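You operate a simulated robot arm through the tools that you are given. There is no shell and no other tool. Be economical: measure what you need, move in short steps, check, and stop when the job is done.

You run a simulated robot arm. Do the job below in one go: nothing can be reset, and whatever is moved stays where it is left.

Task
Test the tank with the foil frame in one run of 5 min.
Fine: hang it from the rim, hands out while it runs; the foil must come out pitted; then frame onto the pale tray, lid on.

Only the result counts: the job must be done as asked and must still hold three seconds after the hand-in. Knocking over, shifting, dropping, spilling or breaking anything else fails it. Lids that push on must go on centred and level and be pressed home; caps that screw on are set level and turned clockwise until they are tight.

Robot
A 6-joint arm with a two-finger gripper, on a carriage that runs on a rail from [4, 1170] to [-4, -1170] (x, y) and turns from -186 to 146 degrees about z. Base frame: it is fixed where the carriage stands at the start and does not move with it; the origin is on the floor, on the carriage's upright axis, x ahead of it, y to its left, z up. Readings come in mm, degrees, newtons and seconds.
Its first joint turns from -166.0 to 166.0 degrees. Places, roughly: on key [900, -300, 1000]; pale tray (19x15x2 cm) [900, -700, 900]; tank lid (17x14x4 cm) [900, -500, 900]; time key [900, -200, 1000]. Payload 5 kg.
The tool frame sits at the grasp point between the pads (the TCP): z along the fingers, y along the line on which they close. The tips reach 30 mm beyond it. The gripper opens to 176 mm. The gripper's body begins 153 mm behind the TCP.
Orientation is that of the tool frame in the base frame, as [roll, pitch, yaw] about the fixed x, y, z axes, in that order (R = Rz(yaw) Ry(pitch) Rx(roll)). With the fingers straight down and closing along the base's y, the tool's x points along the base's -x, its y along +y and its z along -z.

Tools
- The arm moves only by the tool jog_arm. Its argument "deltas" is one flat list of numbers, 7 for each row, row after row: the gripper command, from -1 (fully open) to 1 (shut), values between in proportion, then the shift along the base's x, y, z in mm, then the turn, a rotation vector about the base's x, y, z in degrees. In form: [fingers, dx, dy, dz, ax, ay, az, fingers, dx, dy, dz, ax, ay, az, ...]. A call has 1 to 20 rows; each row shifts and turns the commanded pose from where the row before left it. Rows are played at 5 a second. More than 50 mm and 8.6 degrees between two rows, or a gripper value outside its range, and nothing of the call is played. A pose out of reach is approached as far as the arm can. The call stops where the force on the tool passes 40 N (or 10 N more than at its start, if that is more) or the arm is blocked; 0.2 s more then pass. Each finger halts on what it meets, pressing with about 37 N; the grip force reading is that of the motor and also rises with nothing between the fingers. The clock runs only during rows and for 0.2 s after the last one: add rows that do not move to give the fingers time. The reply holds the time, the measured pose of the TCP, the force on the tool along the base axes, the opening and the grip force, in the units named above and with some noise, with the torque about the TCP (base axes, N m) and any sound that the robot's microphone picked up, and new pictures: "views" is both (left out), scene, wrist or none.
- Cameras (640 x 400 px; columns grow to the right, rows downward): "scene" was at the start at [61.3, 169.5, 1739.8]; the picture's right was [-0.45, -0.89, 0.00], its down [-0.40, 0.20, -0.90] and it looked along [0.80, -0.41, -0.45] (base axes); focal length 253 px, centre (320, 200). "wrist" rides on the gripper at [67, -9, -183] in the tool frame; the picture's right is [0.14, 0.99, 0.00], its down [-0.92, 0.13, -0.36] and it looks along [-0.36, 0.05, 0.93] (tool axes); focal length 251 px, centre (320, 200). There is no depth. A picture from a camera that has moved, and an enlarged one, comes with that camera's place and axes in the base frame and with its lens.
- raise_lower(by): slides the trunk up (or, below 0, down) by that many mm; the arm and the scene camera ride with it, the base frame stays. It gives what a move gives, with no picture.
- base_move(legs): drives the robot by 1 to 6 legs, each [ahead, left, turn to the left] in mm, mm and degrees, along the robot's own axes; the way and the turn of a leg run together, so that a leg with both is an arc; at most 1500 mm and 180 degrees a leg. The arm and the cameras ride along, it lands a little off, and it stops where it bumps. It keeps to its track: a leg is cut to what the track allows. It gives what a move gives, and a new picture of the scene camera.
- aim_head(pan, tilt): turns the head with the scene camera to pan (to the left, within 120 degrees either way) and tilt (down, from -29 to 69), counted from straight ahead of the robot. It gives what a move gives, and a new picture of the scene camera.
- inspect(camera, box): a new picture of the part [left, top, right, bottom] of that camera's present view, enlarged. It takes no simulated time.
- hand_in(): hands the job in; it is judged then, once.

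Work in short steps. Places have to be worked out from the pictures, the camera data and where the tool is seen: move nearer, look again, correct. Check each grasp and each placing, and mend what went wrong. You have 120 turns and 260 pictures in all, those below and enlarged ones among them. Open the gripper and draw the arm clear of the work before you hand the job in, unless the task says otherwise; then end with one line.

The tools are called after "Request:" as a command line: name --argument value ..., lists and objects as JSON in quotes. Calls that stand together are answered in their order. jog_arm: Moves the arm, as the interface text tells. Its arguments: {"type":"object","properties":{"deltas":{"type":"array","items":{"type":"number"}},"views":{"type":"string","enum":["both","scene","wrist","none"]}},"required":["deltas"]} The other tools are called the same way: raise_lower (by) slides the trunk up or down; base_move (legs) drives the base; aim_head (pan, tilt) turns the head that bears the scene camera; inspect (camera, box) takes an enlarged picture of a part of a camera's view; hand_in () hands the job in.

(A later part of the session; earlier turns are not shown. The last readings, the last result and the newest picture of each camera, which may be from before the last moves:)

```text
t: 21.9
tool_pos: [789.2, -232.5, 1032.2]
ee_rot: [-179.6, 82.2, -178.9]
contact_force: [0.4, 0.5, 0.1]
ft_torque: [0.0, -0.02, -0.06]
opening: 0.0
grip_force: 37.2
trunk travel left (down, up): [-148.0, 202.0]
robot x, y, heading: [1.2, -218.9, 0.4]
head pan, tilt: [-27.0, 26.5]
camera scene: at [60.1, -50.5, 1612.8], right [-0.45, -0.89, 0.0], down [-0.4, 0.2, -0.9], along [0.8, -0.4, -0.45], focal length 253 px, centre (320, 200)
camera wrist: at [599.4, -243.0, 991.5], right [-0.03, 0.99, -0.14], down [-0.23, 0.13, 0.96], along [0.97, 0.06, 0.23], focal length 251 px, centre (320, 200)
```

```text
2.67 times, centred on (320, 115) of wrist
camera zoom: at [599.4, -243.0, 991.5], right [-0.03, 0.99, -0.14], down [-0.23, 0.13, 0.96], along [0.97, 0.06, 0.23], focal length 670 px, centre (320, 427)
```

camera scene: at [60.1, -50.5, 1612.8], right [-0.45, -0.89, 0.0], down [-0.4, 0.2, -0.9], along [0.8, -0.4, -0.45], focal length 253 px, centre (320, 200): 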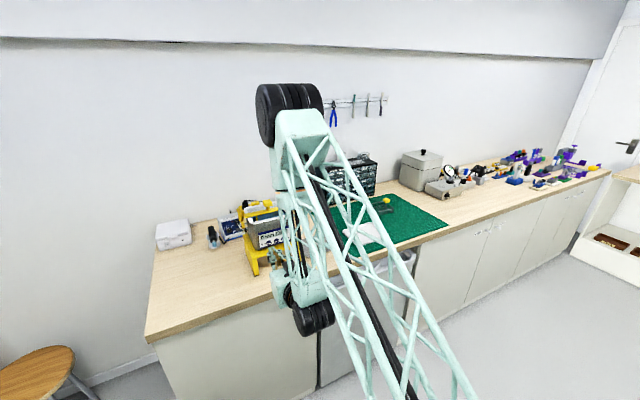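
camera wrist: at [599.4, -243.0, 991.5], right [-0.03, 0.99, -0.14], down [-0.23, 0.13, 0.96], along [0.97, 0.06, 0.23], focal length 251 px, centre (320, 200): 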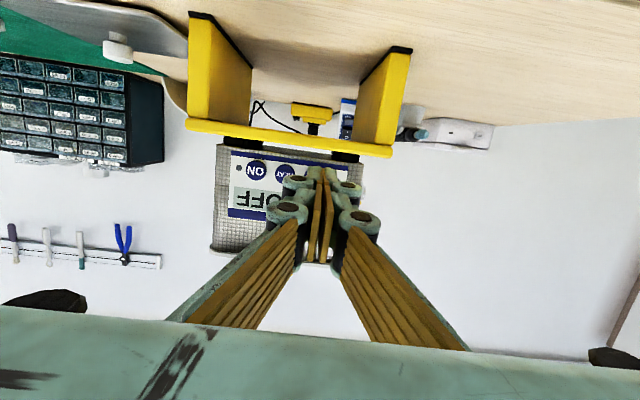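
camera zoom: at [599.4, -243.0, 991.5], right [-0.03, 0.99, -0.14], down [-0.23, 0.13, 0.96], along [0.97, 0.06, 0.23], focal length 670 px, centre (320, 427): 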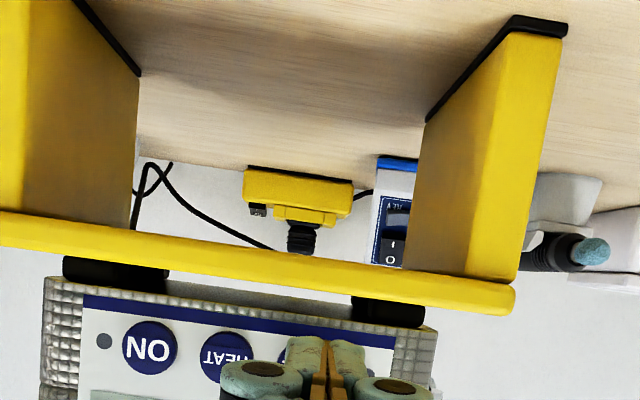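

TIME should be at y≈-236.5, z≈1030. I shift y by -4, z by +3 and approach along x.

Request:
jog_arm --deltas '[1, 5, -4, 3, 0, 0, 0, 1, 8, 0, 0, 0, 0, 0, 1, 7, 0, 0, 0, 0, 0, 1, 0, 0, 0, 0, 0, 0]' --views "wrist"

Request:
inspect --camera "scene" --box '[240, 215, 300, 265]'

Request:
inspect --camera "wrist" --box '[240, 140, 400, 240]'

```text
t: 22.9
tool_pos: [809.6, -235.8, 1035.4]
ee_rot: [-179.6, 82.0, -178.8]
contact_force: [-0.1, -0.9, 1.5]
ft_torque: [-0.01, -0.02, -0.02]
opening: 0.0
grip_force: 36.7
trunk travel left (down, up): [-148.0, 202.0]
robot x, y, heading: [-0.5, -220.8, 0.4]
head pan, tilt: [-27.0, 26.5]
camera wrist: at [619.6, -246.7, 994.3], right [-0.03, 0.99, -0.14], down [-0.23, 0.13, 0.96], along [0.97, 0.06, 0.23], focal length 251 px, centre (320, 200)
```

wrist: 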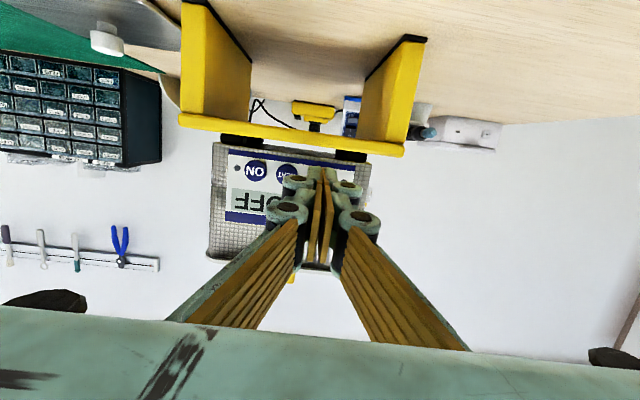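

```text
8.00 times, centred on (270, 240) of scene
camera zoom: at [60.1, -50.5, 1612.8], right [-0.45, -0.89, 0.0], down [-0.4, 0.2, -0.9], along [0.8, -0.4, -0.45], focal length 2027 px, centre (720, -120)
```

zoom: 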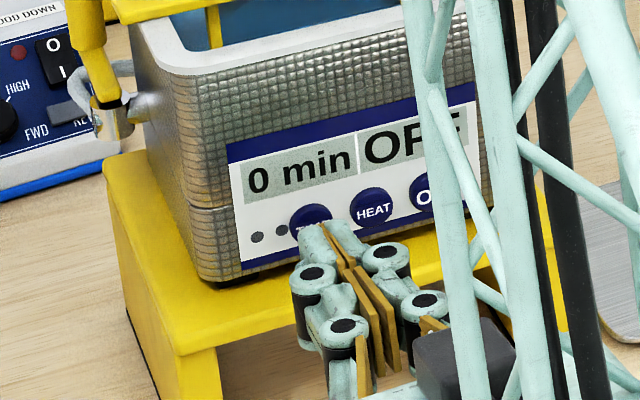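

```text
4.00 times, centred on (320, 190) of wrist
camera zoom: at [619.6, -246.7, 994.3], right [-0.03, 0.99, -0.14], down [-0.23, 0.13, 0.96], along [0.97, 0.06, 0.23], focal length 1006 px, centre (320, 240)
```

zoom: 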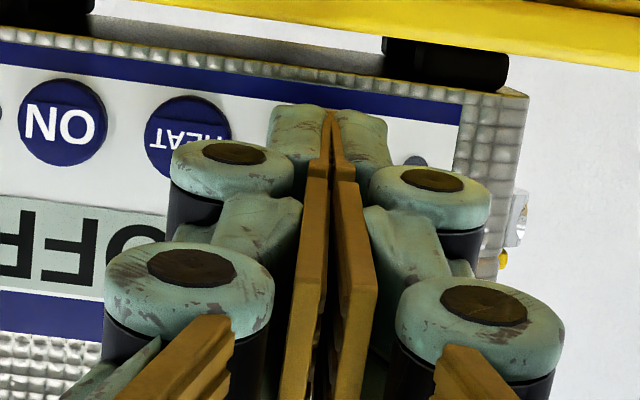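

Tips are ~15 mm before TIME, aligned within 2 mm. I advance in small steps, watching force and display.

Request:
jog_arm --deltas '[1, 5, -2, 0, 0, 0, 0, 1, 4, 0, 0, 0, 0, 0, 1, 2, 0, 0, 0, 0, 0, 1, 0, 0, 0, 0, 0, 0]' --views "none"

Request:
inspect --camera "scene" --box '[240, 215, 300, 265]'

```text
t: 23.9
tool_pos: [820.4, -237.8, 1036.0]
ee_rot: [-179.5, 82.1, -178.9]
contact_force: [-0.6, 0.3, -1.0]
ft_torque: [-0.01, 0.02, 0.02]
opening: 0.0
grip_force: 36.8
trunk travel left (down, up): [-148.0, 202.0]
robot x, y, heading: [-1.2, -218.9, 0.3]
head pan, tilt: [-27.0, 26.5]
```

```text
8.00 times, centred on (270, 240) of scene
camera zoom: at [60.1, -50.5, 1612.8], right [-0.45, -0.89, 0.0], down [-0.4, 0.2, -0.9], along [0.8, -0.4, -0.45], focal length 2027 px, centre (720, -120)
```

zoom: 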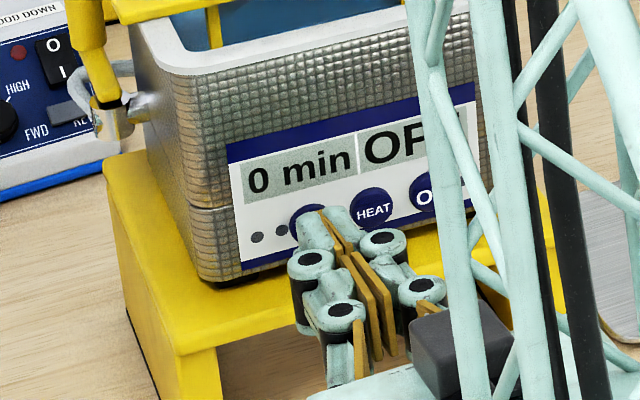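

No contact yet; the tips cover the TIME key. I continue in 2 mm steps.

Request:
jog_arm --deltas '[1, 2, 0, 0, 0, 0, 0, 1, 2, 0, 0, 0, 0, 0, 1, 0, 0, 0, 0, 0, 0]' --views "none"

Request:
jog_arm --deltas '[1, 1.5, 0, 0, 0, 0, 0, 1, 1.5, 0, 0, 0, 0, 0, 1, 0, 0, 0, 0, 0, 0]' --views "none"

Request:
inspect --camera "scene" --box '[240, 215, 300, 265]'

```text
t: 24.7
tool_pos: [824.7, -238.2, 1034.9]
ee_rot: [-179.5, 82.2, -178.9]
contact_force: [0.5, 1.1, -0.1]
ft_torque: [0.02, -0.01, 0.01]
opening: 0.0
grip_force: 37.0
trunk travel left (down, up): [-148.0, 202.0]
robot x, y, heading: [2.3, -220.7, 0.4]
head pan, tilt: [-27.0, 26.5]
```

```text
t: 25.5
tool_pos: [827.4, -235.8, 1037.0]
ee_rot: [-179.5, 82.1, -178.9]
contact_force: [1.0, -0.1, -0.3]
ft_torque: [-0.02, 0.0, -0.01]
opening: 0.0
grip_force: 36.9
trunk travel left (down, up): [-148.0, 202.0]
robot x, y, heading: [0.9, -218.9, 0.1]
head pan, tilt: [-27.0, 26.5]
```

```text
8.00 times, centred on (270, 240) of scene
camera zoom: at [60.1, -50.5, 1612.8], right [-0.45, -0.89, 0.0], down [-0.4, 0.2, -0.9], along [0.8, -0.4, -0.45], focal length 2027 px, centre (720, -120)
```

zoom: 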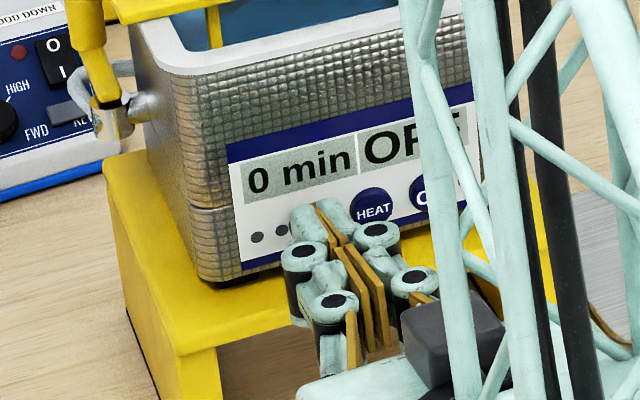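

Still no contact; continuing.

Request:
jog_arm --deltas '[1, 2, 0, 0, 0, 0, 0, 1, 2, 0, 0, 0, 0, 0, 1, 0, 0, 0, 0, 0, 0]' --views "none"

Request:
inspect --camera "scene" --box '[240, 215, 300, 265]'

```text
t: 26.3
tool_pos: [832.0, -238.1, 1035.5]
ee_rot: [-179.5, 82.1, -178.9]
contact_force: [0.0, -0.5, -0.8]
ft_torque: [-0.01, 0.0, 0.01]
opening: 0.0
grip_force: 36.9
trunk travel left (down, up): [-148.0, 202.0]
robot x, y, heading: [1.1, -218.8, 0.3]
head pan, tilt: [-27.0, 26.5]
```

```text
8.00 times, centred on (270, 240) of scene
camera zoom: at [60.1, -50.5, 1612.8], right [-0.45, -0.89, 0.0], down [-0.4, 0.2, -0.9], along [0.8, -0.4, -0.45], focal length 2027 px, centre (720, -120)
```

zoom: 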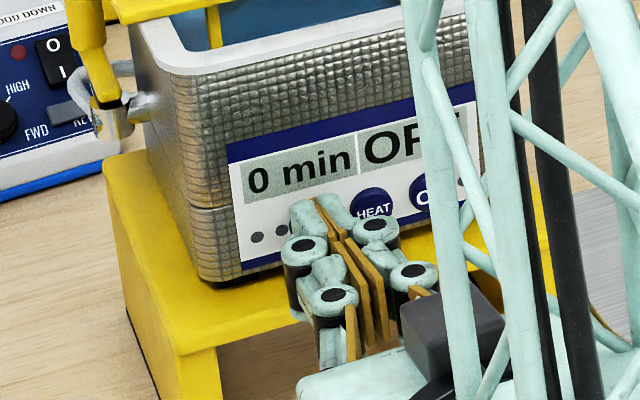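

No contact at tip x≈862; continuing.

Request:
jog_arm --deltas '[1, 2, 0, 0, 0, 0, 0, 1, 2, 0, 0, 0, 0, 0, 1, 0, 0, 0, 0, 0, 0]' --views "none"

Request:
inspect --camera "scene" --box '[240, 215, 300, 265]'

Request:
inspect --camera "wrist" --box '[240, 140, 400, 240]'

```text
t: 27.1
tool_pos: [836.2, -237.8, 1035.4]
ee_rot: [-179.5, 82.0, -178.8]
contact_force: [-2.0, -0.9, 0.3]
ft_torque: [-0.02, 0.01, -0.03]
opening: 6.1
grip_force: 36.8
trunk travel left (down, up): [-148.0, 202.0]
robot x, y, heading: [-4.1, -219.9, 0.4]
head pan, tilt: [-27.0, 26.5]
heard: click
```

```text
8.00 times, centred on (270, 240) of scene
camera zoom: at [59.9, -50.5, 1612.8], right [-0.45, -0.89, 0.0], down [-0.4, 0.2, -0.9], along [0.8, -0.4, -0.45], focal length 2027 px, centre (720, -120)
```

zoom: 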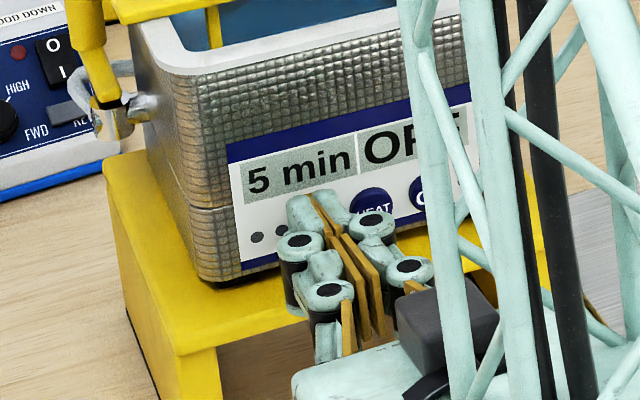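

```text
4.00 times, centred on (320, 190) of wrist
camera zoom: at [645.3, -248.6, 994.6], right [-0.03, 0.99, -0.14], down [-0.23, 0.13, 0.96], along [0.97, 0.06, 0.23], focal length 1006 px, centre (320, 240)
```

zoom: 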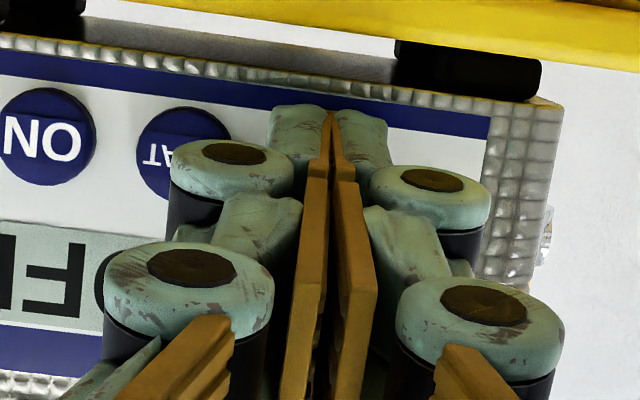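

One press gave "5 min". I back off, then shift to ON (y≈-297).

Request:
jog_arm --deltas '[1, -10, 0, 0, 0, 0, 0, 1, -15, 0, 0, 0, 0, 0, 1, 0, -20, 0, 0, 0, 0, 1, 0, -20, 0, 0, 0, 0, 1, 0, -20, 0, 0, 0, 0, 1, 8, 0, 0, 0, 0, 0, 1, 6, 0, 0, 0, 0, 0, 1, 0, 0, 0, 0, 0, 0]' --views "none"

Request:
inspect --camera "scene" --box '[240, 215, 300, 265]'

Request:
inspect --camera "wrist" --box '[240, 140, 400, 240]'

```text
t: 28.9
tool_pos: [824.4, -298.2, 1035.3]
ee_rot: [-179.4, 82.2, -178.8]
contact_force: [-0.5, 0.6, 0.3]
ft_torque: [-0.03, -0.02, -0.04]
opening: 0.1
grip_force: 37.3
trunk travel left (down, up): [-148.0, 202.0]
robot x, y, heading: [-3.3, -220.4, 0.4]
head pan, tilt: [-27.0, 26.5]
```

```text
8.00 times, centred on (270, 240) of scene
camera zoom: at [60.1, -50.5, 1612.8], right [-0.45, -0.89, 0.0], down [-0.4, 0.2, -0.9], along [0.8, -0.4, -0.45], focal length 2027 px, centre (720, -120)
```

zoom: 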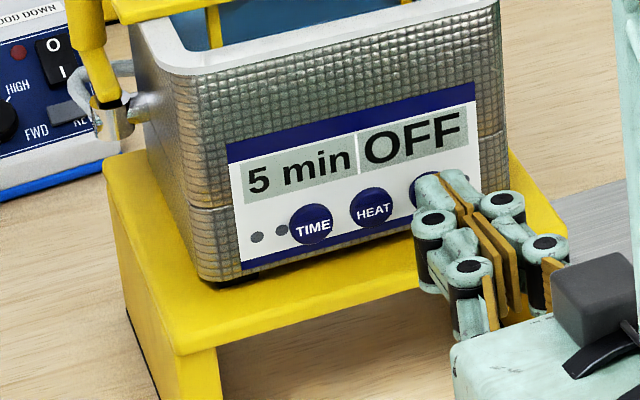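

```text
4.00 times, centred on (320, 190) of wrist
camera zoom: at [634.4, -308.8, 993.9], right [-0.03, 0.99, -0.14], down [-0.23, 0.13, 0.96], along [0.97, 0.06, 0.23], focal length 1006 px, centre (320, 240)
```

zoom: 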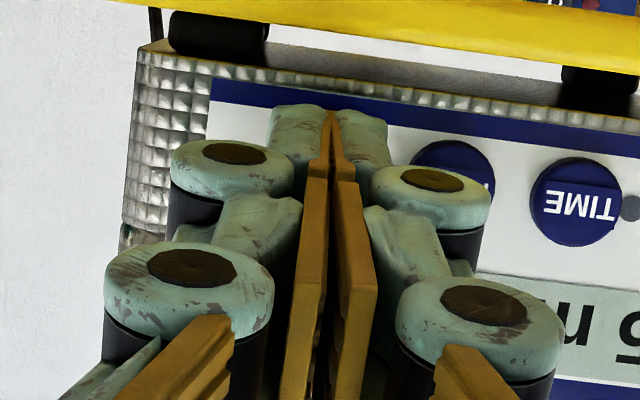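

Aligned on ON, display reads 5 min / OFF. I advance to press ON.

Request:
jog_arm --deltas '[1, 4, 0, 0, 0, 0, 0, 1, 3, 0, 0, 0, 0, 0, 1, 2, 0, 0, 0, 0, 0, 1, 2, 0, 0, 0, 0, 0, 1, 0, 0, 0, 0, 0, 0]' --views "none"

Request:
inspect --camera "scene" --box '[240, 215, 300, 265]'

```text
t: 30.1
tool_pos: [835.3, -299.2, 1035.5]
ee_rot: [-179.5, 82.2, -178.9]
contact_force: [-3.2, 0.5, 1.0]
ft_torque: [0.01, -0.03, 0.01]
opening: 5.7
grip_force: 37.4
trunk travel left (down, up): [-148.0, 202.0]
robot x, y, heading: [-2.3, -220.4, 0.3]
head pan, tilt: [-27.0, 26.5]
heard: click
```

```text
8.00 times, centred on (270, 240) of scene
camera zoom: at [59.8, -50.4, 1612.8], right [-0.45, -0.89, 0.0], down [-0.4, 0.2, -0.9], along [0.8, -0.4, -0.45], focal length 2027 px, centre (720, -120)
```

zoom: 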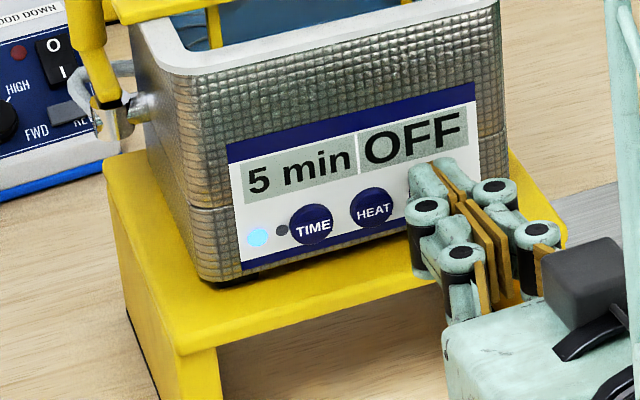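

ON clicked and the run lamp lit; "OFF" is presumably the heat setting. I back away and let it run, watching the display.

Request:
jog_arm --deltas '[1, -10, 0, 0, 0, 0, 0, 1, -20, 0, 0, 0, 0, 0, 1, -20, 0, 0, 0, 0, 0, 1, 0, 0, 0, 0, 0, 0, 1, 0, 0, 0, 0, 0, 0]' --views "none"

Request:
inspect --camera "scene" --box '[225, 205, 321, 265]'

```text
t: 31.3
tool_pos: [786.2, -298.0, 1035.5]
ee_rot: [-179.5, 82.1, -179.0]
contact_force: [-1.1, -0.1, -0.4]
ft_torque: [0.01, -0.01, 0.01]
opening: 0.0
grip_force: 36.9
trunk travel left (down, up): [-148.0, 202.0]
robot x, y, heading: [-0.8, -221.9, 0.2]
head pan, tilt: [-27.0, 26.5]
```

```text
6.67 times, centred on (273, 235) of scene
camera zoom: at [59.9, -50.5, 1612.8], right [-0.45, -0.89, 0.0], down [-0.4, 0.2, -0.9], along [0.8, -0.4, -0.45], focal length 1689 px, centre (633, -33)
```

zoom: 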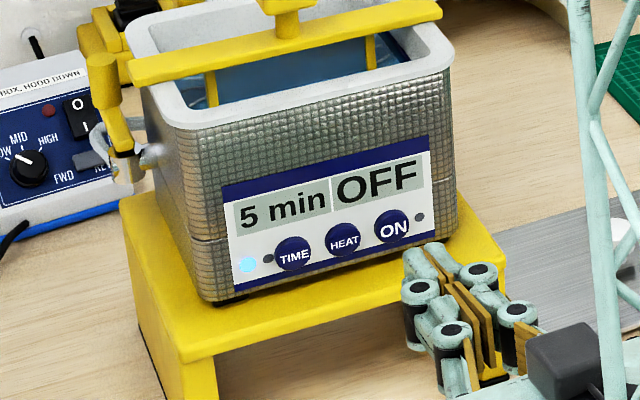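

The lamp stays lit. Meanwhile I raise the trunk again and turn the tool back to pointing down, clear in front of the tank.

Request:
raise_lower --by 127

Request:
jog_arm --deltas '[1, 0, 0, 15, 0, 8.2, 0, 1, 0, 0, 15, 0, 8.2, 0, 1, 0, 0, 15, 0, 8.2, 0, 1, 0, 0, 15, 0, 8.2, 0, 1, 0, 0, 15, 0, 8.2, 0, 1, 0, 0, 15, 0, 8.2, 0, 1, 0, 0, 15, 0, 8.2, 0, 1, 0, 0, 15, 0, 8.2, 0, 1, 0, 0, 15, 0, 8.2, 0, 1, 0, 0, 15, 0, 8.2, 0, 1, 0, 0, 0, 0, 0, 0]' --views "both"

Request:
inspect --camera "scene" --box '[225, 205, 321, 285]'

```text
t: 32.9
tool_pos: [785.6, -298.7, 1162.4]
ee_rot: [-179.5, 82.0, -178.9]
contact_force: [0.8, -0.6, -0.7]
ft_torque: [0.02, -0.06, -0.03]
opening: 0.0
grip_force: 37.2
trunk travel left (down, up): [-275.0, 75.0]
robot x, y, heading: [0.3, -217.3, 0.3]
head pan, tilt: [-27.0, 26.5]
```

```text
t: 35.3
tool_pos: [795.2, -343.5, 1295.6]
ee_rot: [-172.2, 8.9, 179.1]
contact_force: [1.1, 0.7, -1.3]
ft_torque: [0.01, 0.15, -0.02]
opening: 0.1
grip_force: 37.1
out of reach, approached as far as the arm can: row 6, 7, 8
trunk travel left (down, up): [-275.0, 75.0]
robot x, y, heading: [-2.6, -222.2, 0.1]
head pan, tilt: [-27.0, 26.5]
camera scene: at [61.2, -50.5, 1739.8], right [-0.45, -0.89, 0.0], down [-0.4, 0.2, -0.9], along [0.8, -0.4, -0.45], focal length 253 px, centre (320, 200)
camera wrist: at [701.5, -326.3, 1464.8], right [-0.1, 0.98, -0.15], down [0.86, 0.16, 0.48], along [0.5, -0.08, -0.86], focal length 251 px, centre (320, 200)
```

scene: 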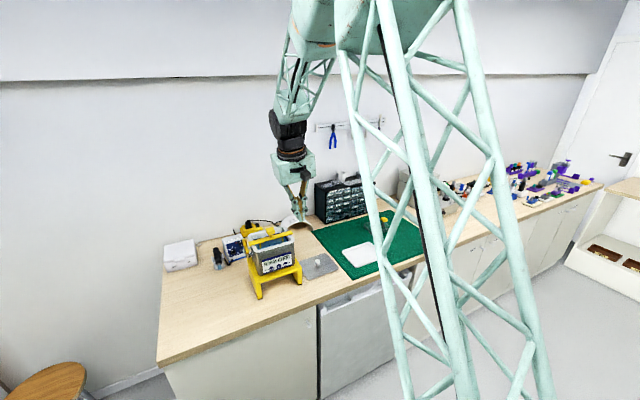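
wrist: 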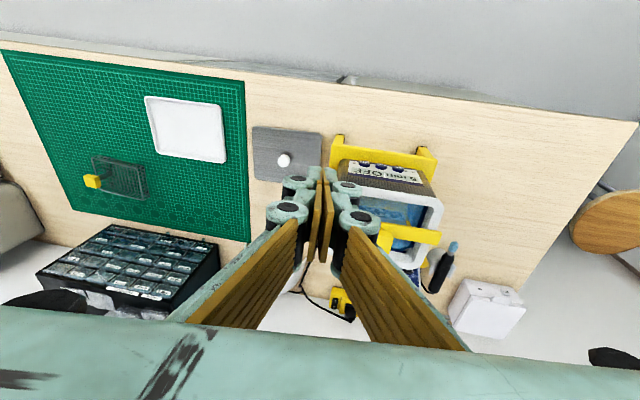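

```text
5.00 times, centred on (273, 245) of scene
camera zoom: at [61.2, -50.5, 1739.8], right [-0.45, -0.89, 0.0], down [-0.4, 0.2, -0.9], along [0.8, -0.4, -0.45], focal length 1267 px, centre (555, -25)
```

zoom: 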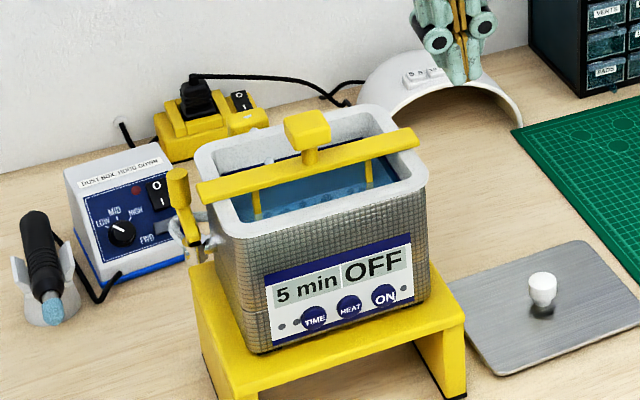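

Zooming on the display and water to check the run's state.

Request:
inspect --camera "scene" --box '[260, 215, 316, 265]'

Request:
jog_arm --deltas '[1, -5, 20, 10, 4, 4, 0, 1, -5, 20, 10, 3.8, 4.5, 0, 1, 0, 0, 0, 0, 0, 0, 1, 0, 0, 0, 0, 0, 0]' --views "none"

Request:
inspect --camera "scene" --box '[260, 215, 316, 265]'

```text
8.00 times, centred on (288, 240) of scene
camera zoom: at [61.2, -50.5, 1739.8], right [-0.45, -0.89, 0.0], down [-0.4, 0.2, -0.9], along [0.8, -0.4, -0.45], focal length 2027 px, centre (576, -120)
```

zoom: 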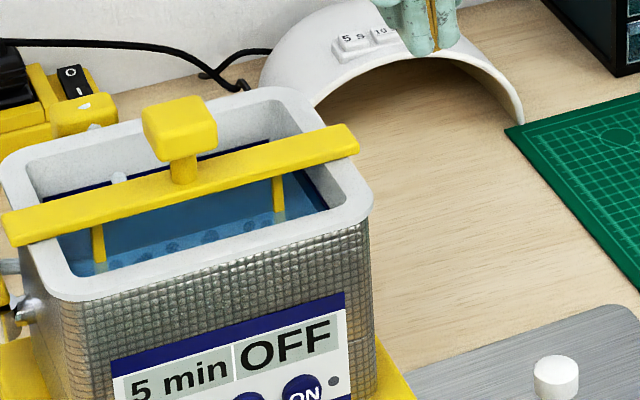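

```text
t: 36.3
tool_pos: [783.8, -303.9, 1313.9]
ee_rot: [-179.9, 0.2, 178.5]
contact_force: [-0.5, 0.7, -0.1]
ft_torque: [0.02, -0.03, -0.01]
opening: 0.0
grip_force: 37.1
trunk travel left (down, up): [-275.0, 75.0]
robot x, y, heading: [0.4, -222.6, 0.2]
head pan, tilt: [-27.0, 26.5]
```

```text
8.00 times, centred on (288, 240) of scene
camera zoom: at [59.7, -50.5, 1739.8], right [-0.45, -0.89, 0.0], down [-0.4, 0.2, -0.9], along [0.8, -0.4, -0.45], focal length 2027 px, centre (576, -120)
```

zoom: 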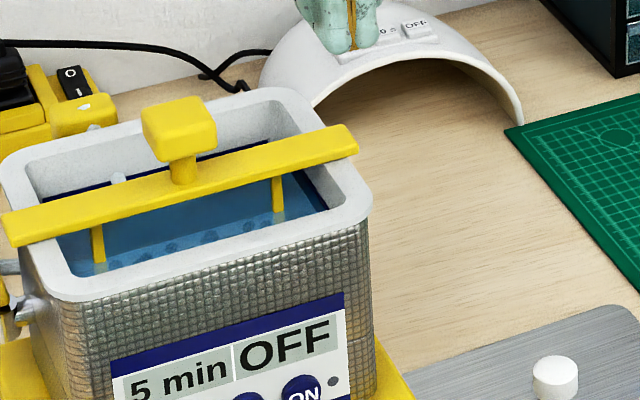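

Request:
inspect --camera "scene" --box '[266, 250, 314, 284]'

Request:
inspect --camera "scene" --box '[260, 232, 308, 262]'

Request:
inspect --camera "scene" --box '[260, 222, 300, 250]'

```text
11.76 times, centred on (290, 267) of scene
camera zoom: at [59.7, -50.5, 1739.8], right [-0.45, -0.89, 0.0], down [-0.4, 0.2, -0.9], along [0.8, -0.4, -0.45], focal length 2981 px, centre (673, -588)
```

zoom: 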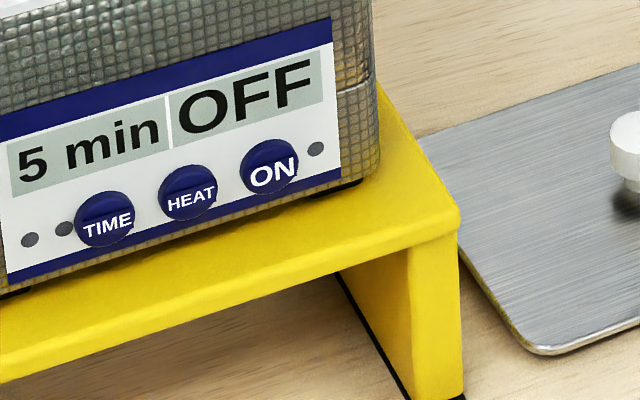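

```text
13.33 times, centred on (284, 247) of scene
camera zoom: at [59.7, -50.5, 1739.8], right [-0.45, -0.89, 0.0], down [-0.4, 0.2, -0.9], along [0.8, -0.4, -0.45], focal length 3378 px, centre (800, -427)
```

zoom: 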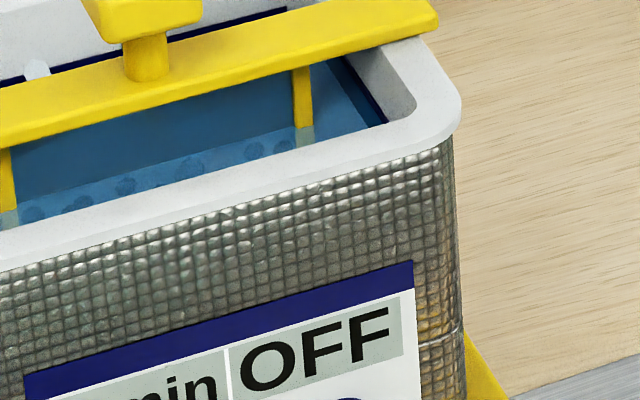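

```text
14.29 times, centred on (280, 236) of scene
camera zoom: at [59.7, -50.5, 1739.8], right [-0.45, -0.89, 0.0], down [-0.4, 0.2, -0.9], along [0.8, -0.4, -0.45], focal length 3619 px, centre (891, -314)
```

zoom: 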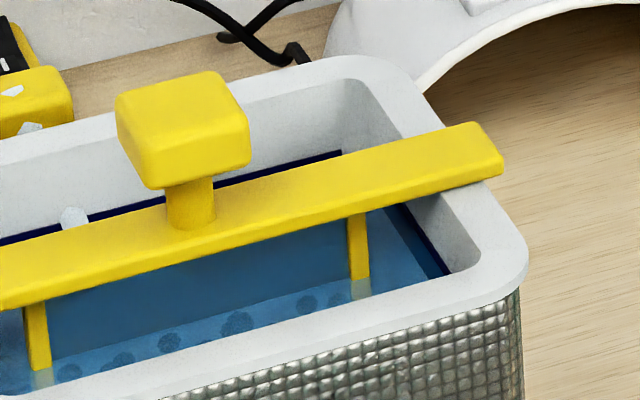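

The lamp is out and the foil under water shows pits: the run is done. I go back above the knob with fingers part-open.

Request:
jog_arm --deltas '[0.3, 35, 10, 0, 0, 0, 1.5, 0.3, 35, 10, 0, 0, 0, 0, 0.3, 35, 10, 0, 0, 0, 0, 0.3, 36, 10, 0, 0, 0, 0, 0.3, 0, 0, -30, 0, 0, 0, 0.3, 0, 0, -30, 0, 0, 0, 0.3, 0, 0, 0, 0, 0, 0]' --views "none"

Request:
inspect --camera "wrist" --box '[200, 90, 440, 240]'

```text
t: 37.9
tool_pos: [925.7, -265.5, 1257.1]
ee_rot: [-179.8, 0.2, 180.0]
contact_force: [1.1, 0.9, -1.5]
ft_torque: [-0.01, 0.13, -0.02]
opening: 61.6
grip_force: 0.0
trunk travel left (down, up): [-275.0, 75.0]
robot x, y, heading: [1.7, -221.9, 0.3]
head pan, tilt: [-27.0, 26.5]
```

```text
2.67 times, centred on (320, 165) of wrist
camera zoom: at [858.2, -273.6, 1439.2], right [-0.14, 0.99, 0.0], down [0.92, 0.13, 0.37], along [0.36, 0.05, -0.93], focal length 670 px, centre (320, 293)
```

zoom: 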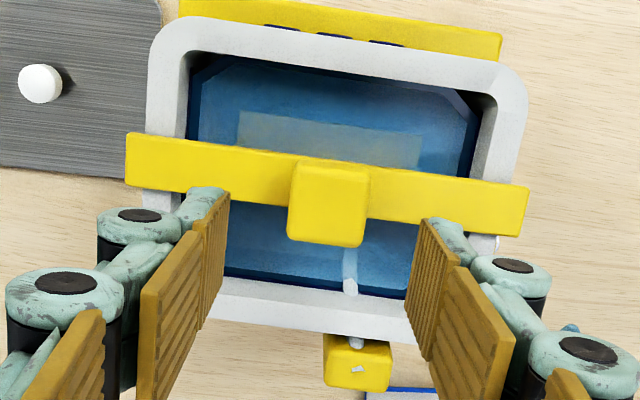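

Knob top at about (923,-262). I descend and grasp.

Request:
jog_arm --deltas '[0.3, 0, 3, -30, 0, 0, 0, 0.3, -1, 0, -30, 0, 0, 0, 0.3, 0, 0, -24, 0, 0, 0, 0.3, 0, 0, 0, 0, 0, 0, 1, 0, 0, 0, 0, 0, 0, 1, 0, 0, 0, 0, 0, 0, 1, 0, 0, 0, 0, 0, 0]' --views "none"

Request:
inspect --camera "wrist" --box '[200, 90, 440, 240]'

```text
t: 39.5
tool_pos: [925.3, -262.5, 1172.5]
ee_rot: [-179.8, 0.3, -179.9]
contact_force: [0.2, 0.4, 0.5]
ft_torque: [0.0, 0.0, -0.02]
opening: 29.8
grip_force: 37.1
trunk travel left (down, up): [-275.0, 75.0]
robot x, y, heading: [-2.9, -220.7, 0.1]
head pan, tilt: [-27.0, 26.5]
```

```text
2.67 times, centred on (320, 165) of wrist
camera zoom: at [858.1, -270.2, 1355.0], right [-0.14, 0.99, 0.0], down [0.92, 0.13, 0.37], along [0.36, 0.05, -0.93], focal length 670 px, centre (320, 293)
```

zoom: 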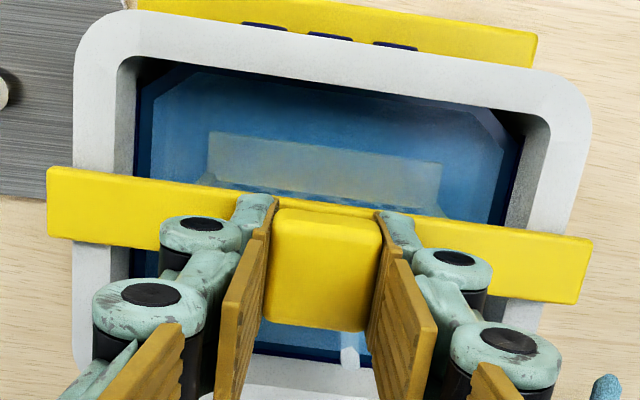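

Gripped (29.8 mm). I lift it out slowly and let it drip over the tank a moment.

Request:
jog_arm --deltas '[1, 0, 0, 8, 0, 0, 0, 1, 0, 0, 12, 0, 0, 0, 1, 0, 0, 16, 0, 0, 0, 1, 0, 0, 20, 0, 0, 0, 1, 0, 0, 20, 0, 0, 0, 1, 0, 0, 20, 0, 0, 0, 1, 0, 0, 20, 0, 0, 0, 1, 0, 0, 20, 0, 0, 0, 1, 0, 0, 0, 0, 0, 0, 1, 0, 0, 0, 0, 0, 0, 1, 0, 0, 0, 0, 0, 0, 1, 0, 0, 0, 0, 0, 0, 1, 0, 0, 0, 0, 0, 0, 1, 0, 0, 0, 0, 0, 0, 1, 0, 0, 0, 0, 0, 0, 1, 0, 0, 0, 0, 0, 0]' --views "scene"

Request:
inspect --camera "scene" --box '[225, 195, 321, 275]'

```text
t: 42.9
tool_pos: [923.5, -260.3, 1308.0]
ee_rot: [-179.8, 0.3, -180.0]
contact_force: [-0.4, 0.3, -1.1]
ft_torque: [-0.04, 0.01, -0.01]
opening: 29.9
grip_force: 36.7
trunk travel left (down, up): [-275.0, 75.0]
robot x, y, heading: [0.3, -218.3, 0.7]
head pan, tilt: [-27.0, 26.5]
camera scene: at [60.1, -50.5, 1739.8], right [-0.45, -0.89, 0.0], down [-0.4, 0.2, -0.9], along [0.8, -0.4, -0.45], focal length 253 px, centre (320, 200)
```

scene: 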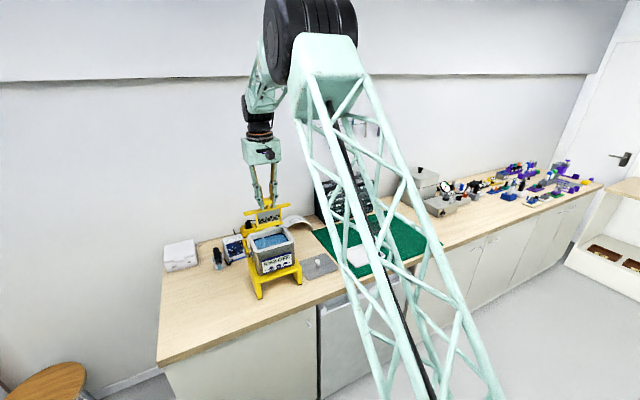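

```text
5.00 times, centred on (273, 235) of scene
camera zoom: at [60.1, -50.5, 1739.8], right [-0.45, -0.89, 0.0], down [-0.4, 0.2, -0.9], along [0.8, -0.4, -0.45], focal length 1267 px, centre (555, 25)
```

zoom: 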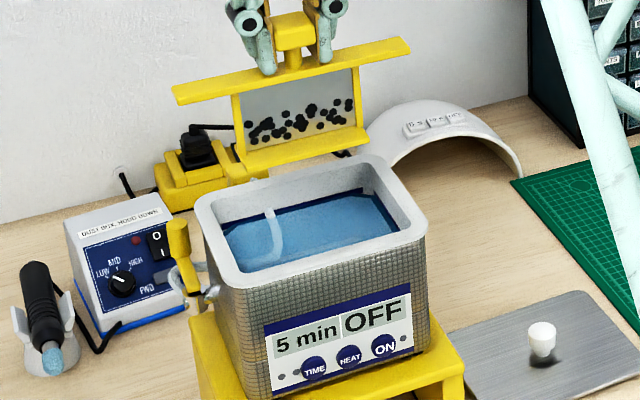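

The foil is clearly pitted. I drive along the rail to bring the frame towards the tray.

Request:
base_move --legs '[[0, -400, 0]]'

Request:
jog_arm --deltas '[1, 0, 0, 0, 0, 0, 0]' --views "wrist"

Request:
inspect --camera "wrist" --box '[160, 60, 480, 260]'

```text
t: 45.5
tool_pos: [923.4, -661.6, 1307.7]
ee_rot: [-179.9, 0.3, 179.8]
contact_force: [0.3, 0.2, -1.1]
ft_torque: [0.05, -0.03, 0.0]
opening: 30.1
grip_force: 37.0
trunk travel left (down, up): [-275.0, 75.0]
robot x, y, heading: [-5.7, -618.7, 0.0]
head pan, tilt: [-27.0, 26.5]
camera scene: at [59.1, -449.9, 1739.8], right [-0.45, -0.89, 0.0], down [-0.4, 0.2, -0.9], along [0.8, -0.41, -0.45], focal length 253 px, centre (320, 200)
```

scene: 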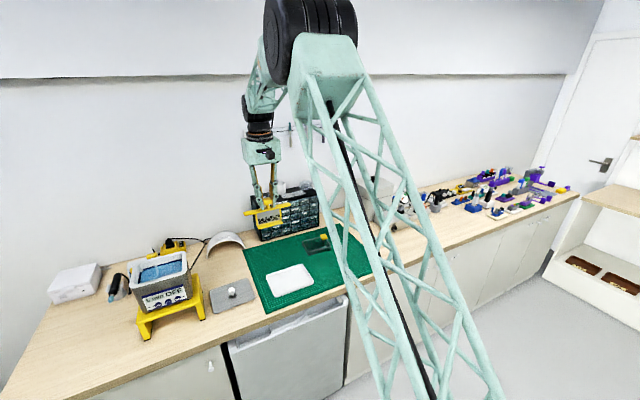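

```text
t: 45.9
tool_pos: [923.5, -662.0, 1309.1]
ee_rot: [-179.8, 0.2, 179.9]
contact_force: [-0.6, -0.5, -0.3]
ft_torque: [0.0, -0.01, 0.01]
opening: 30.0
grip_force: 37.2
trunk travel left (down, up): [-275.0, 75.0]
robot x, y, heading: [-7.0, -621.2, 0.0]
head pan, tilt: [-27.0, 26.5]
camera wrist: at [856.2, -670.7, 1491.1], right [-0.14, 0.99, 0.0], down [0.92, 0.13, 0.37], along [0.36, 0.05, -0.93], focal length 251 px, centre (320, 200)
```

wrist: 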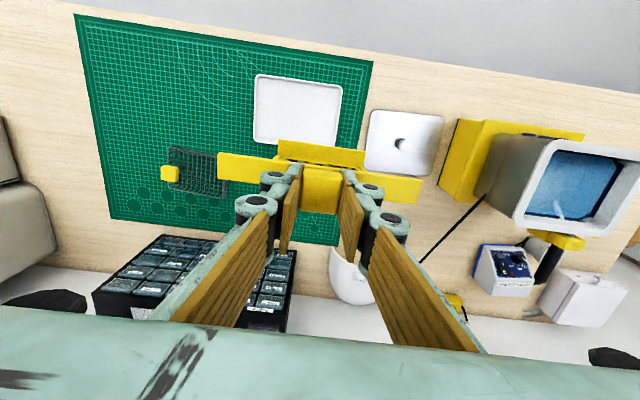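

```text
2.00 times, centred on (320, 160) of wrist
camera zoom: at [856.2, -670.7, 1491.1], right [-0.14, 0.99, 0.0], down [0.92, 0.13, 0.37], along [0.36, 0.05, -0.93], focal length 503 px, centre (320, 280)
```

zoom: 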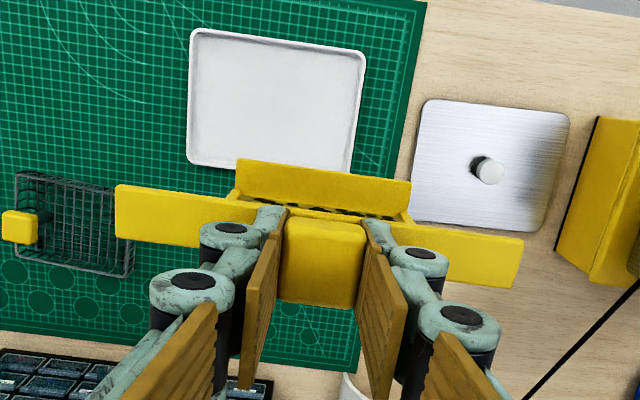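

Tray centre is at about (883,-717). I move over it and lower to ~30 mm above.

Request:
jog_arm --deltas '[1, -20, -27.5, 0, 0, 0, 0, 1, -20, -27.5, 0, 0, 0, 0, 1, 0, 0, -45, 0, 0, 0, 1, 0, 0, -45, 0, 0, 0, 1, 0, 0, -45, 0, 0, 0, 1, 0, 0, -45, 0, 0, 0, 1, 0, 0, -45, 0, 0, 0, 1, 0, 0, -40, 0, 0, 0, 1, 0, 0, 0, 0, 0, 0]' --views "wrist"

Request:
inspect --camera "wrist" --box '[160, 60, 480, 260]'

Request:
inspect --camera "scene" --box '[240, 240, 336, 310]'

```text
t: 47.9
tool_pos: [885.2, -718.7, 1045.8]
ee_rot: [-179.9, 0.1, 179.8]
contact_force: [0.8, 1.2, -1.3]
ft_torque: [0.0, 0.12, 0.01]
opening: 30.0
grip_force: 37.1
trunk travel left (down, up): [-275.0, 75.0]
robot x, y, heading: [-1.0, -620.0, -0.0]
head pan, tilt: [-27.0, 26.5]
camera wrist: at [817.9, -726.2, 1227.4], right [-0.14, 0.99, 0.0], down [0.92, 0.13, 0.37], along [0.36, 0.05, -0.93], focal length 251 px, centre (320, 200)
```

wrist: 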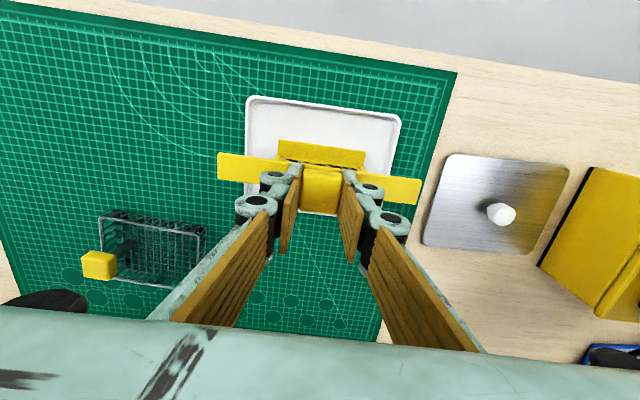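

```text
2.00 times, centred on (320, 160) of wrist
camera zoom: at [817.9, -726.2, 1227.4], right [-0.14, 0.99, 0.0], down [0.92, 0.13, 0.37], along [0.36, 0.05, -0.93], focal length 503 px, centre (320, 280)
```

zoom: 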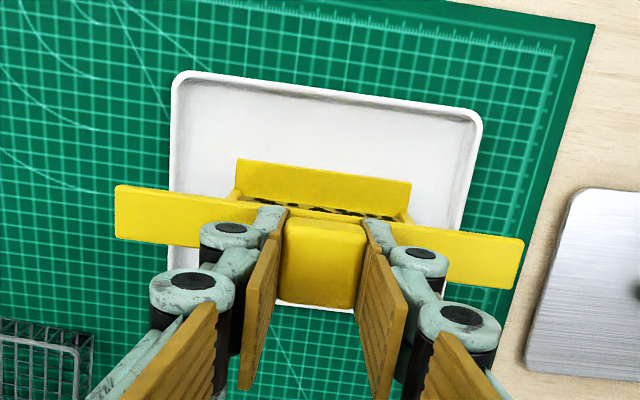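

```text
5.71 times, centred on (288, 275) of scene
camera zoom: at [60.1, -449.8, 1739.8], right [-0.45, -0.89, 0.0], down [-0.4, 0.2, -0.9], along [0.8, -0.41, -0.45], focal length 1448 px, centre (503, -229)
```

zoom: 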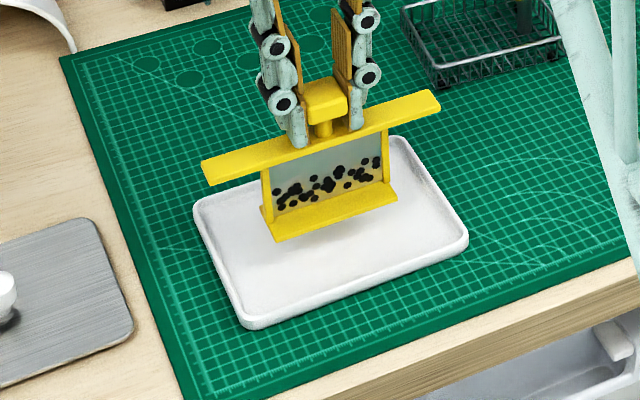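

Well over the tray; I shift 6 mm back and lower in small steps to contact.

Request:
jog_arm --deltas '[1, 6, 2, -10, 0, 0, 0, 1, 0, 0, -10, 0, 0, 0, 1, 0, 0, -8, 0, 0, 0, 1, 0, 0, 0, 0, 0, 0]' --views "none"

Request:
jog_arm --deltas '[1, 0, 0, -2, 0, 0, 0, 1, 0, 0, -2, 0, 0, 0, 1, 0, 0, 0, 0, 0, 0]' --views "none"

Request:
inspect --camera "scene" --box '[240, 240, 336, 310]'

```text
t: 48.9
tool_pos: [890.3, -715.6, 1015.4]
ee_rot: [-179.8, 0.3, 179.8]
contact_force: [0.5, 0.0, -0.8]
ft_torque: [-0.01, 0.0, 0.01]
opening: 30.1
grip_force: 36.7
trunk travel left (down, up): [-275.0, 75.0]
robot x, y, heading: [-0.2, -621.7, -0.1]
head pan, tilt: [-27.0, 26.5]
```

```text
t: 49.7
tool_pos: [890.0, -716.0, 1013.1]
ee_rot: [-179.8, 0.4, 179.8]
contact_force: [0.2, -1.9, 15.9]
ft_torque: [0.09, 0.01, 0.02]
opening: 29.9
grip_force: 37.1
trunk travel left (down, up): [-275.0, 75.0]
robot x, y, heading: [-3.2, -616.6, -0.2]
head pan, tilt: [-27.0, 26.5]
```

```text
5.71 times, centred on (288, 275) of scene
camera zoom: at [58.3, -449.8, 1740.0], right [-0.45, -0.89, 0.0], down [-0.4, 0.2, -0.9], along [0.8, -0.41, -0.45], focal length 1448 px, centre (503, -229)
```

zoom: 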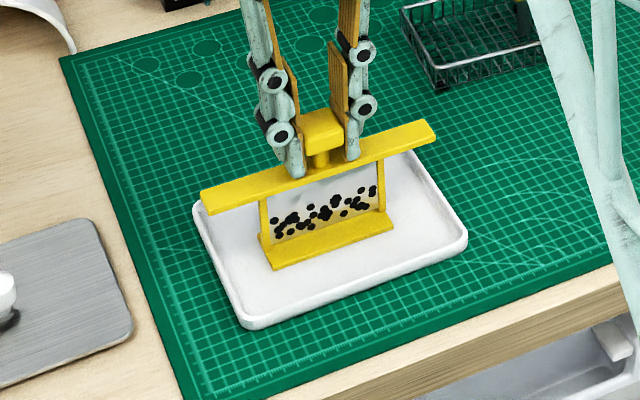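

Frame stands on the tray (16 N contact). I ease up 2 mm and release, then rise clear.

Request:
jog_arm --deltas '[1, 0, 0, 2, 0, 0, 0, 0.6, 0, 0, 0, 0, 0, 0, 0.3, 0, 0, 0, 0, 0, 0, 0.3, 0, 0, 0, 0, 0, 0, 0.3, 0, 0, 10, 0, 0, 0, 0.3, 0, 0, 30, 0, 0, 0, 0.3, 0, 0, 45, 0, 0, 0, 0.3, 0, 0, 45, 0, 0, 0, 0.3, 0, 0, 45, 0, 0, 0, 0.3, 0, 0, 0, 0, 0, 0]' --views "wrist"

Request:
inspect --camera "scene" --box '[240, 240, 336, 310]'

Request:
inspect --camera "wrist" --box '[350, 80, 640, 260]'

```text
t: 51.9
tool_pos: [889.3, -715.4, 1189.6]
ee_rot: [-179.8, 0.3, 179.8]
contact_force: [-1.5, 0.0, 0.9]
ft_torque: [-0.01, -0.13, -0.02]
opening: 61.9
grip_force: 0.0
trunk travel left (down, up): [-275.0, 75.0]
robot x, y, heading: [-2.3, -618.8, -0.0]
head pan, tilt: [-27.0, 26.5]
camera wrist: at [821.5, -723.3, 1372.2], right [-0.14, 0.99, 0.0], down [0.92, 0.13, 0.37], along [0.36, 0.05, -0.93], focal length 251 px, centre (320, 200)
```

wrist: 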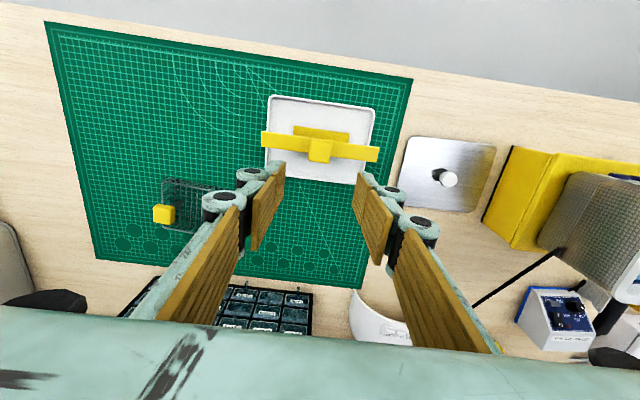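

```text
5.71 times, centred on (288, 275) of scene
camera zoom: at [58.1, -449.7, 1739.7], right [-0.45, -0.89, 0.0], down [-0.4, 0.2, -0.9], along [0.8, -0.41, -0.45], focal length 1448 px, centre (503, -229)
```

zoom: 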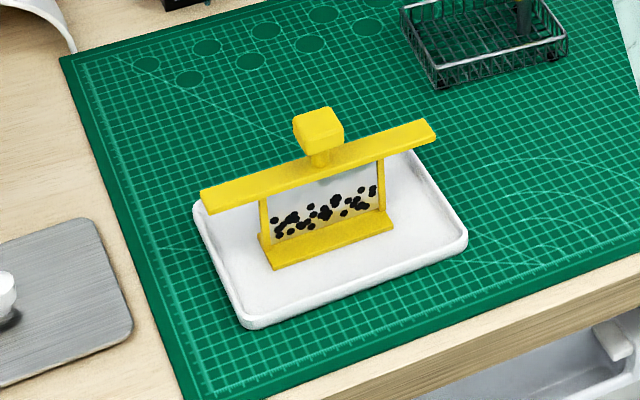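

```text
2.21 times, centred on (495, 170) of wrist
camera zoom: at [821.5, -723.3, 1372.2], right [-0.14, 0.99, 0.0], down [0.92, 0.13, 0.37], along [0.36, 0.05, -0.93], focal length 555 px, centre (-66, 266)
```

zoom: 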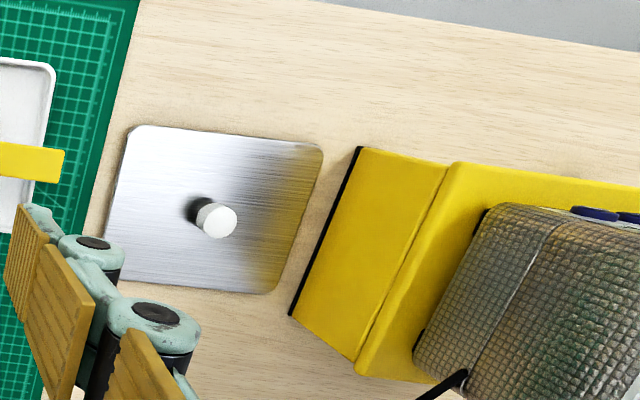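

Frame stands upright on the tray. Now the lid: I drive left 240 mm so that lid and tank are both in reach.

Request:
base_move --legs '[[0, 240, 0]]'

Request:
jog_arm --deltas '[0.3, 0, 0, 0, 0, 0, 0]' --views "wrist"

Request:
inspect --camera "wrist" --box '[220, 60, 420, 200]'

Request:
inspect --camera "scene" --box '[240, 220, 340, 310]'

```text
t: 53.7
tool_pos: [889.6, -482.7, 1189.5]
ee_rot: [-179.8, 0.3, 179.7]
contact_force: [1.2, 0.1, 0.2]
ft_torque: [-0.09, 0.03, 0.0]
opening: 61.4
grip_force: 0.1
trunk travel left (down, up): [-275.0, 75.0]
robot x, y, heading: [-2.6, -382.2, 0.1]
head pan, tilt: [-27.0, 26.5]
camera scene: at [60.3, -214.5, 1739.8], right [-0.46, -0.89, 0.0], down [-0.4, 0.2, -0.9], along [0.8, -0.41, -0.45], focal length 253 px, centre (320, 200)
```

scene: 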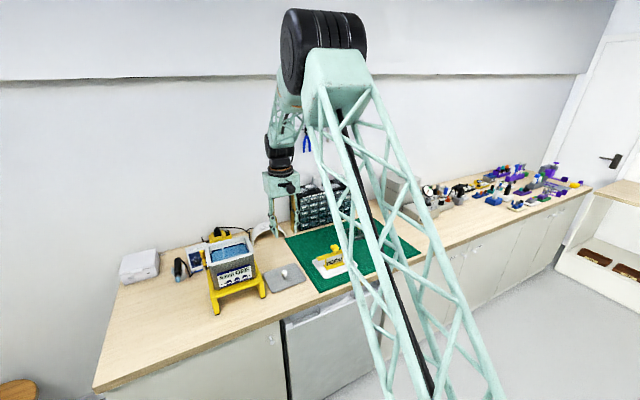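

```text
t: 54.1
tool_pos: [890.2, -480.9, 1188.7]
ee_rot: [-179.8, 0.1, 179.7]
contact_force: [0.2, 0.4, 0.7]
ft_torque: [0.0, 0.01, 0.02]
opening: 61.8
grip_force: 0.1
trunk travel left (down, up): [-275.0, 75.0]
robot x, y, heading: [-0.6, -382.4, 0.2]
head pan, tilt: [-27.0, 26.5]
camera wrist: at [822.9, -489.7, 1371.4], right [-0.13, 0.99, 0.0], down [0.92, 0.13, 0.37], along [0.36, 0.04, -0.93], focal length 251 px, centre (320, 200)
```

wrist: 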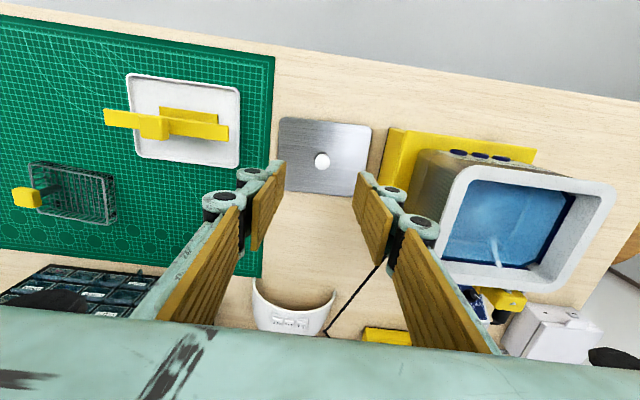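

```text
2.86 times, centred on (320, 130) of wrist
camera zoom: at [822.9, -489.7, 1371.4], right [-0.13, 0.99, 0.0], down [0.92, 0.13, 0.37], along [0.36, 0.04, -0.93], focal length 718 px, centre (320, 400)
```

zoom: 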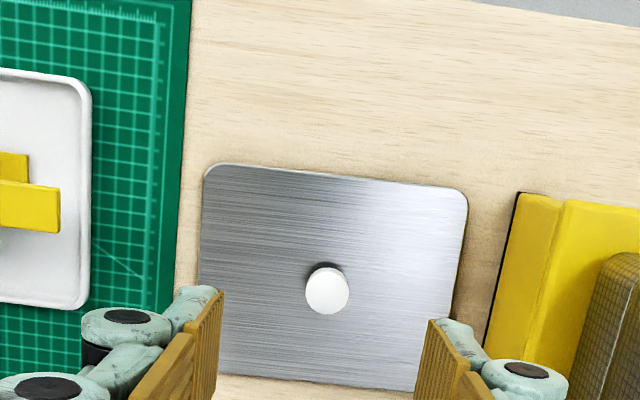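

```text
4.44 times, centred on (290, 265) of scene
camera zoom: at [60.2, -214.8, 1739.8], right [-0.46, -0.89, 0.0], down [-0.4, 0.2, -0.9], along [0.8, -0.41, -0.45], focal length 1126 px, centre (453, -89)
```

zoom: 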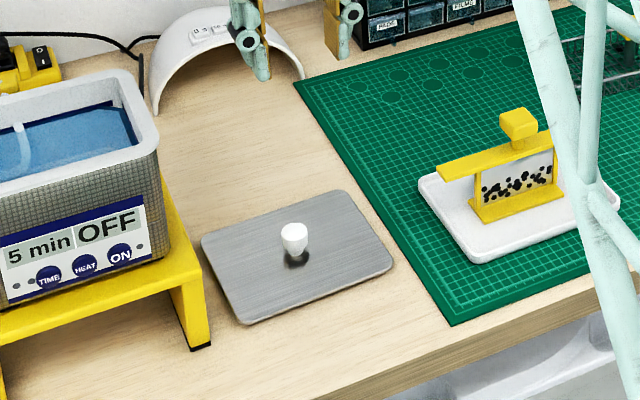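

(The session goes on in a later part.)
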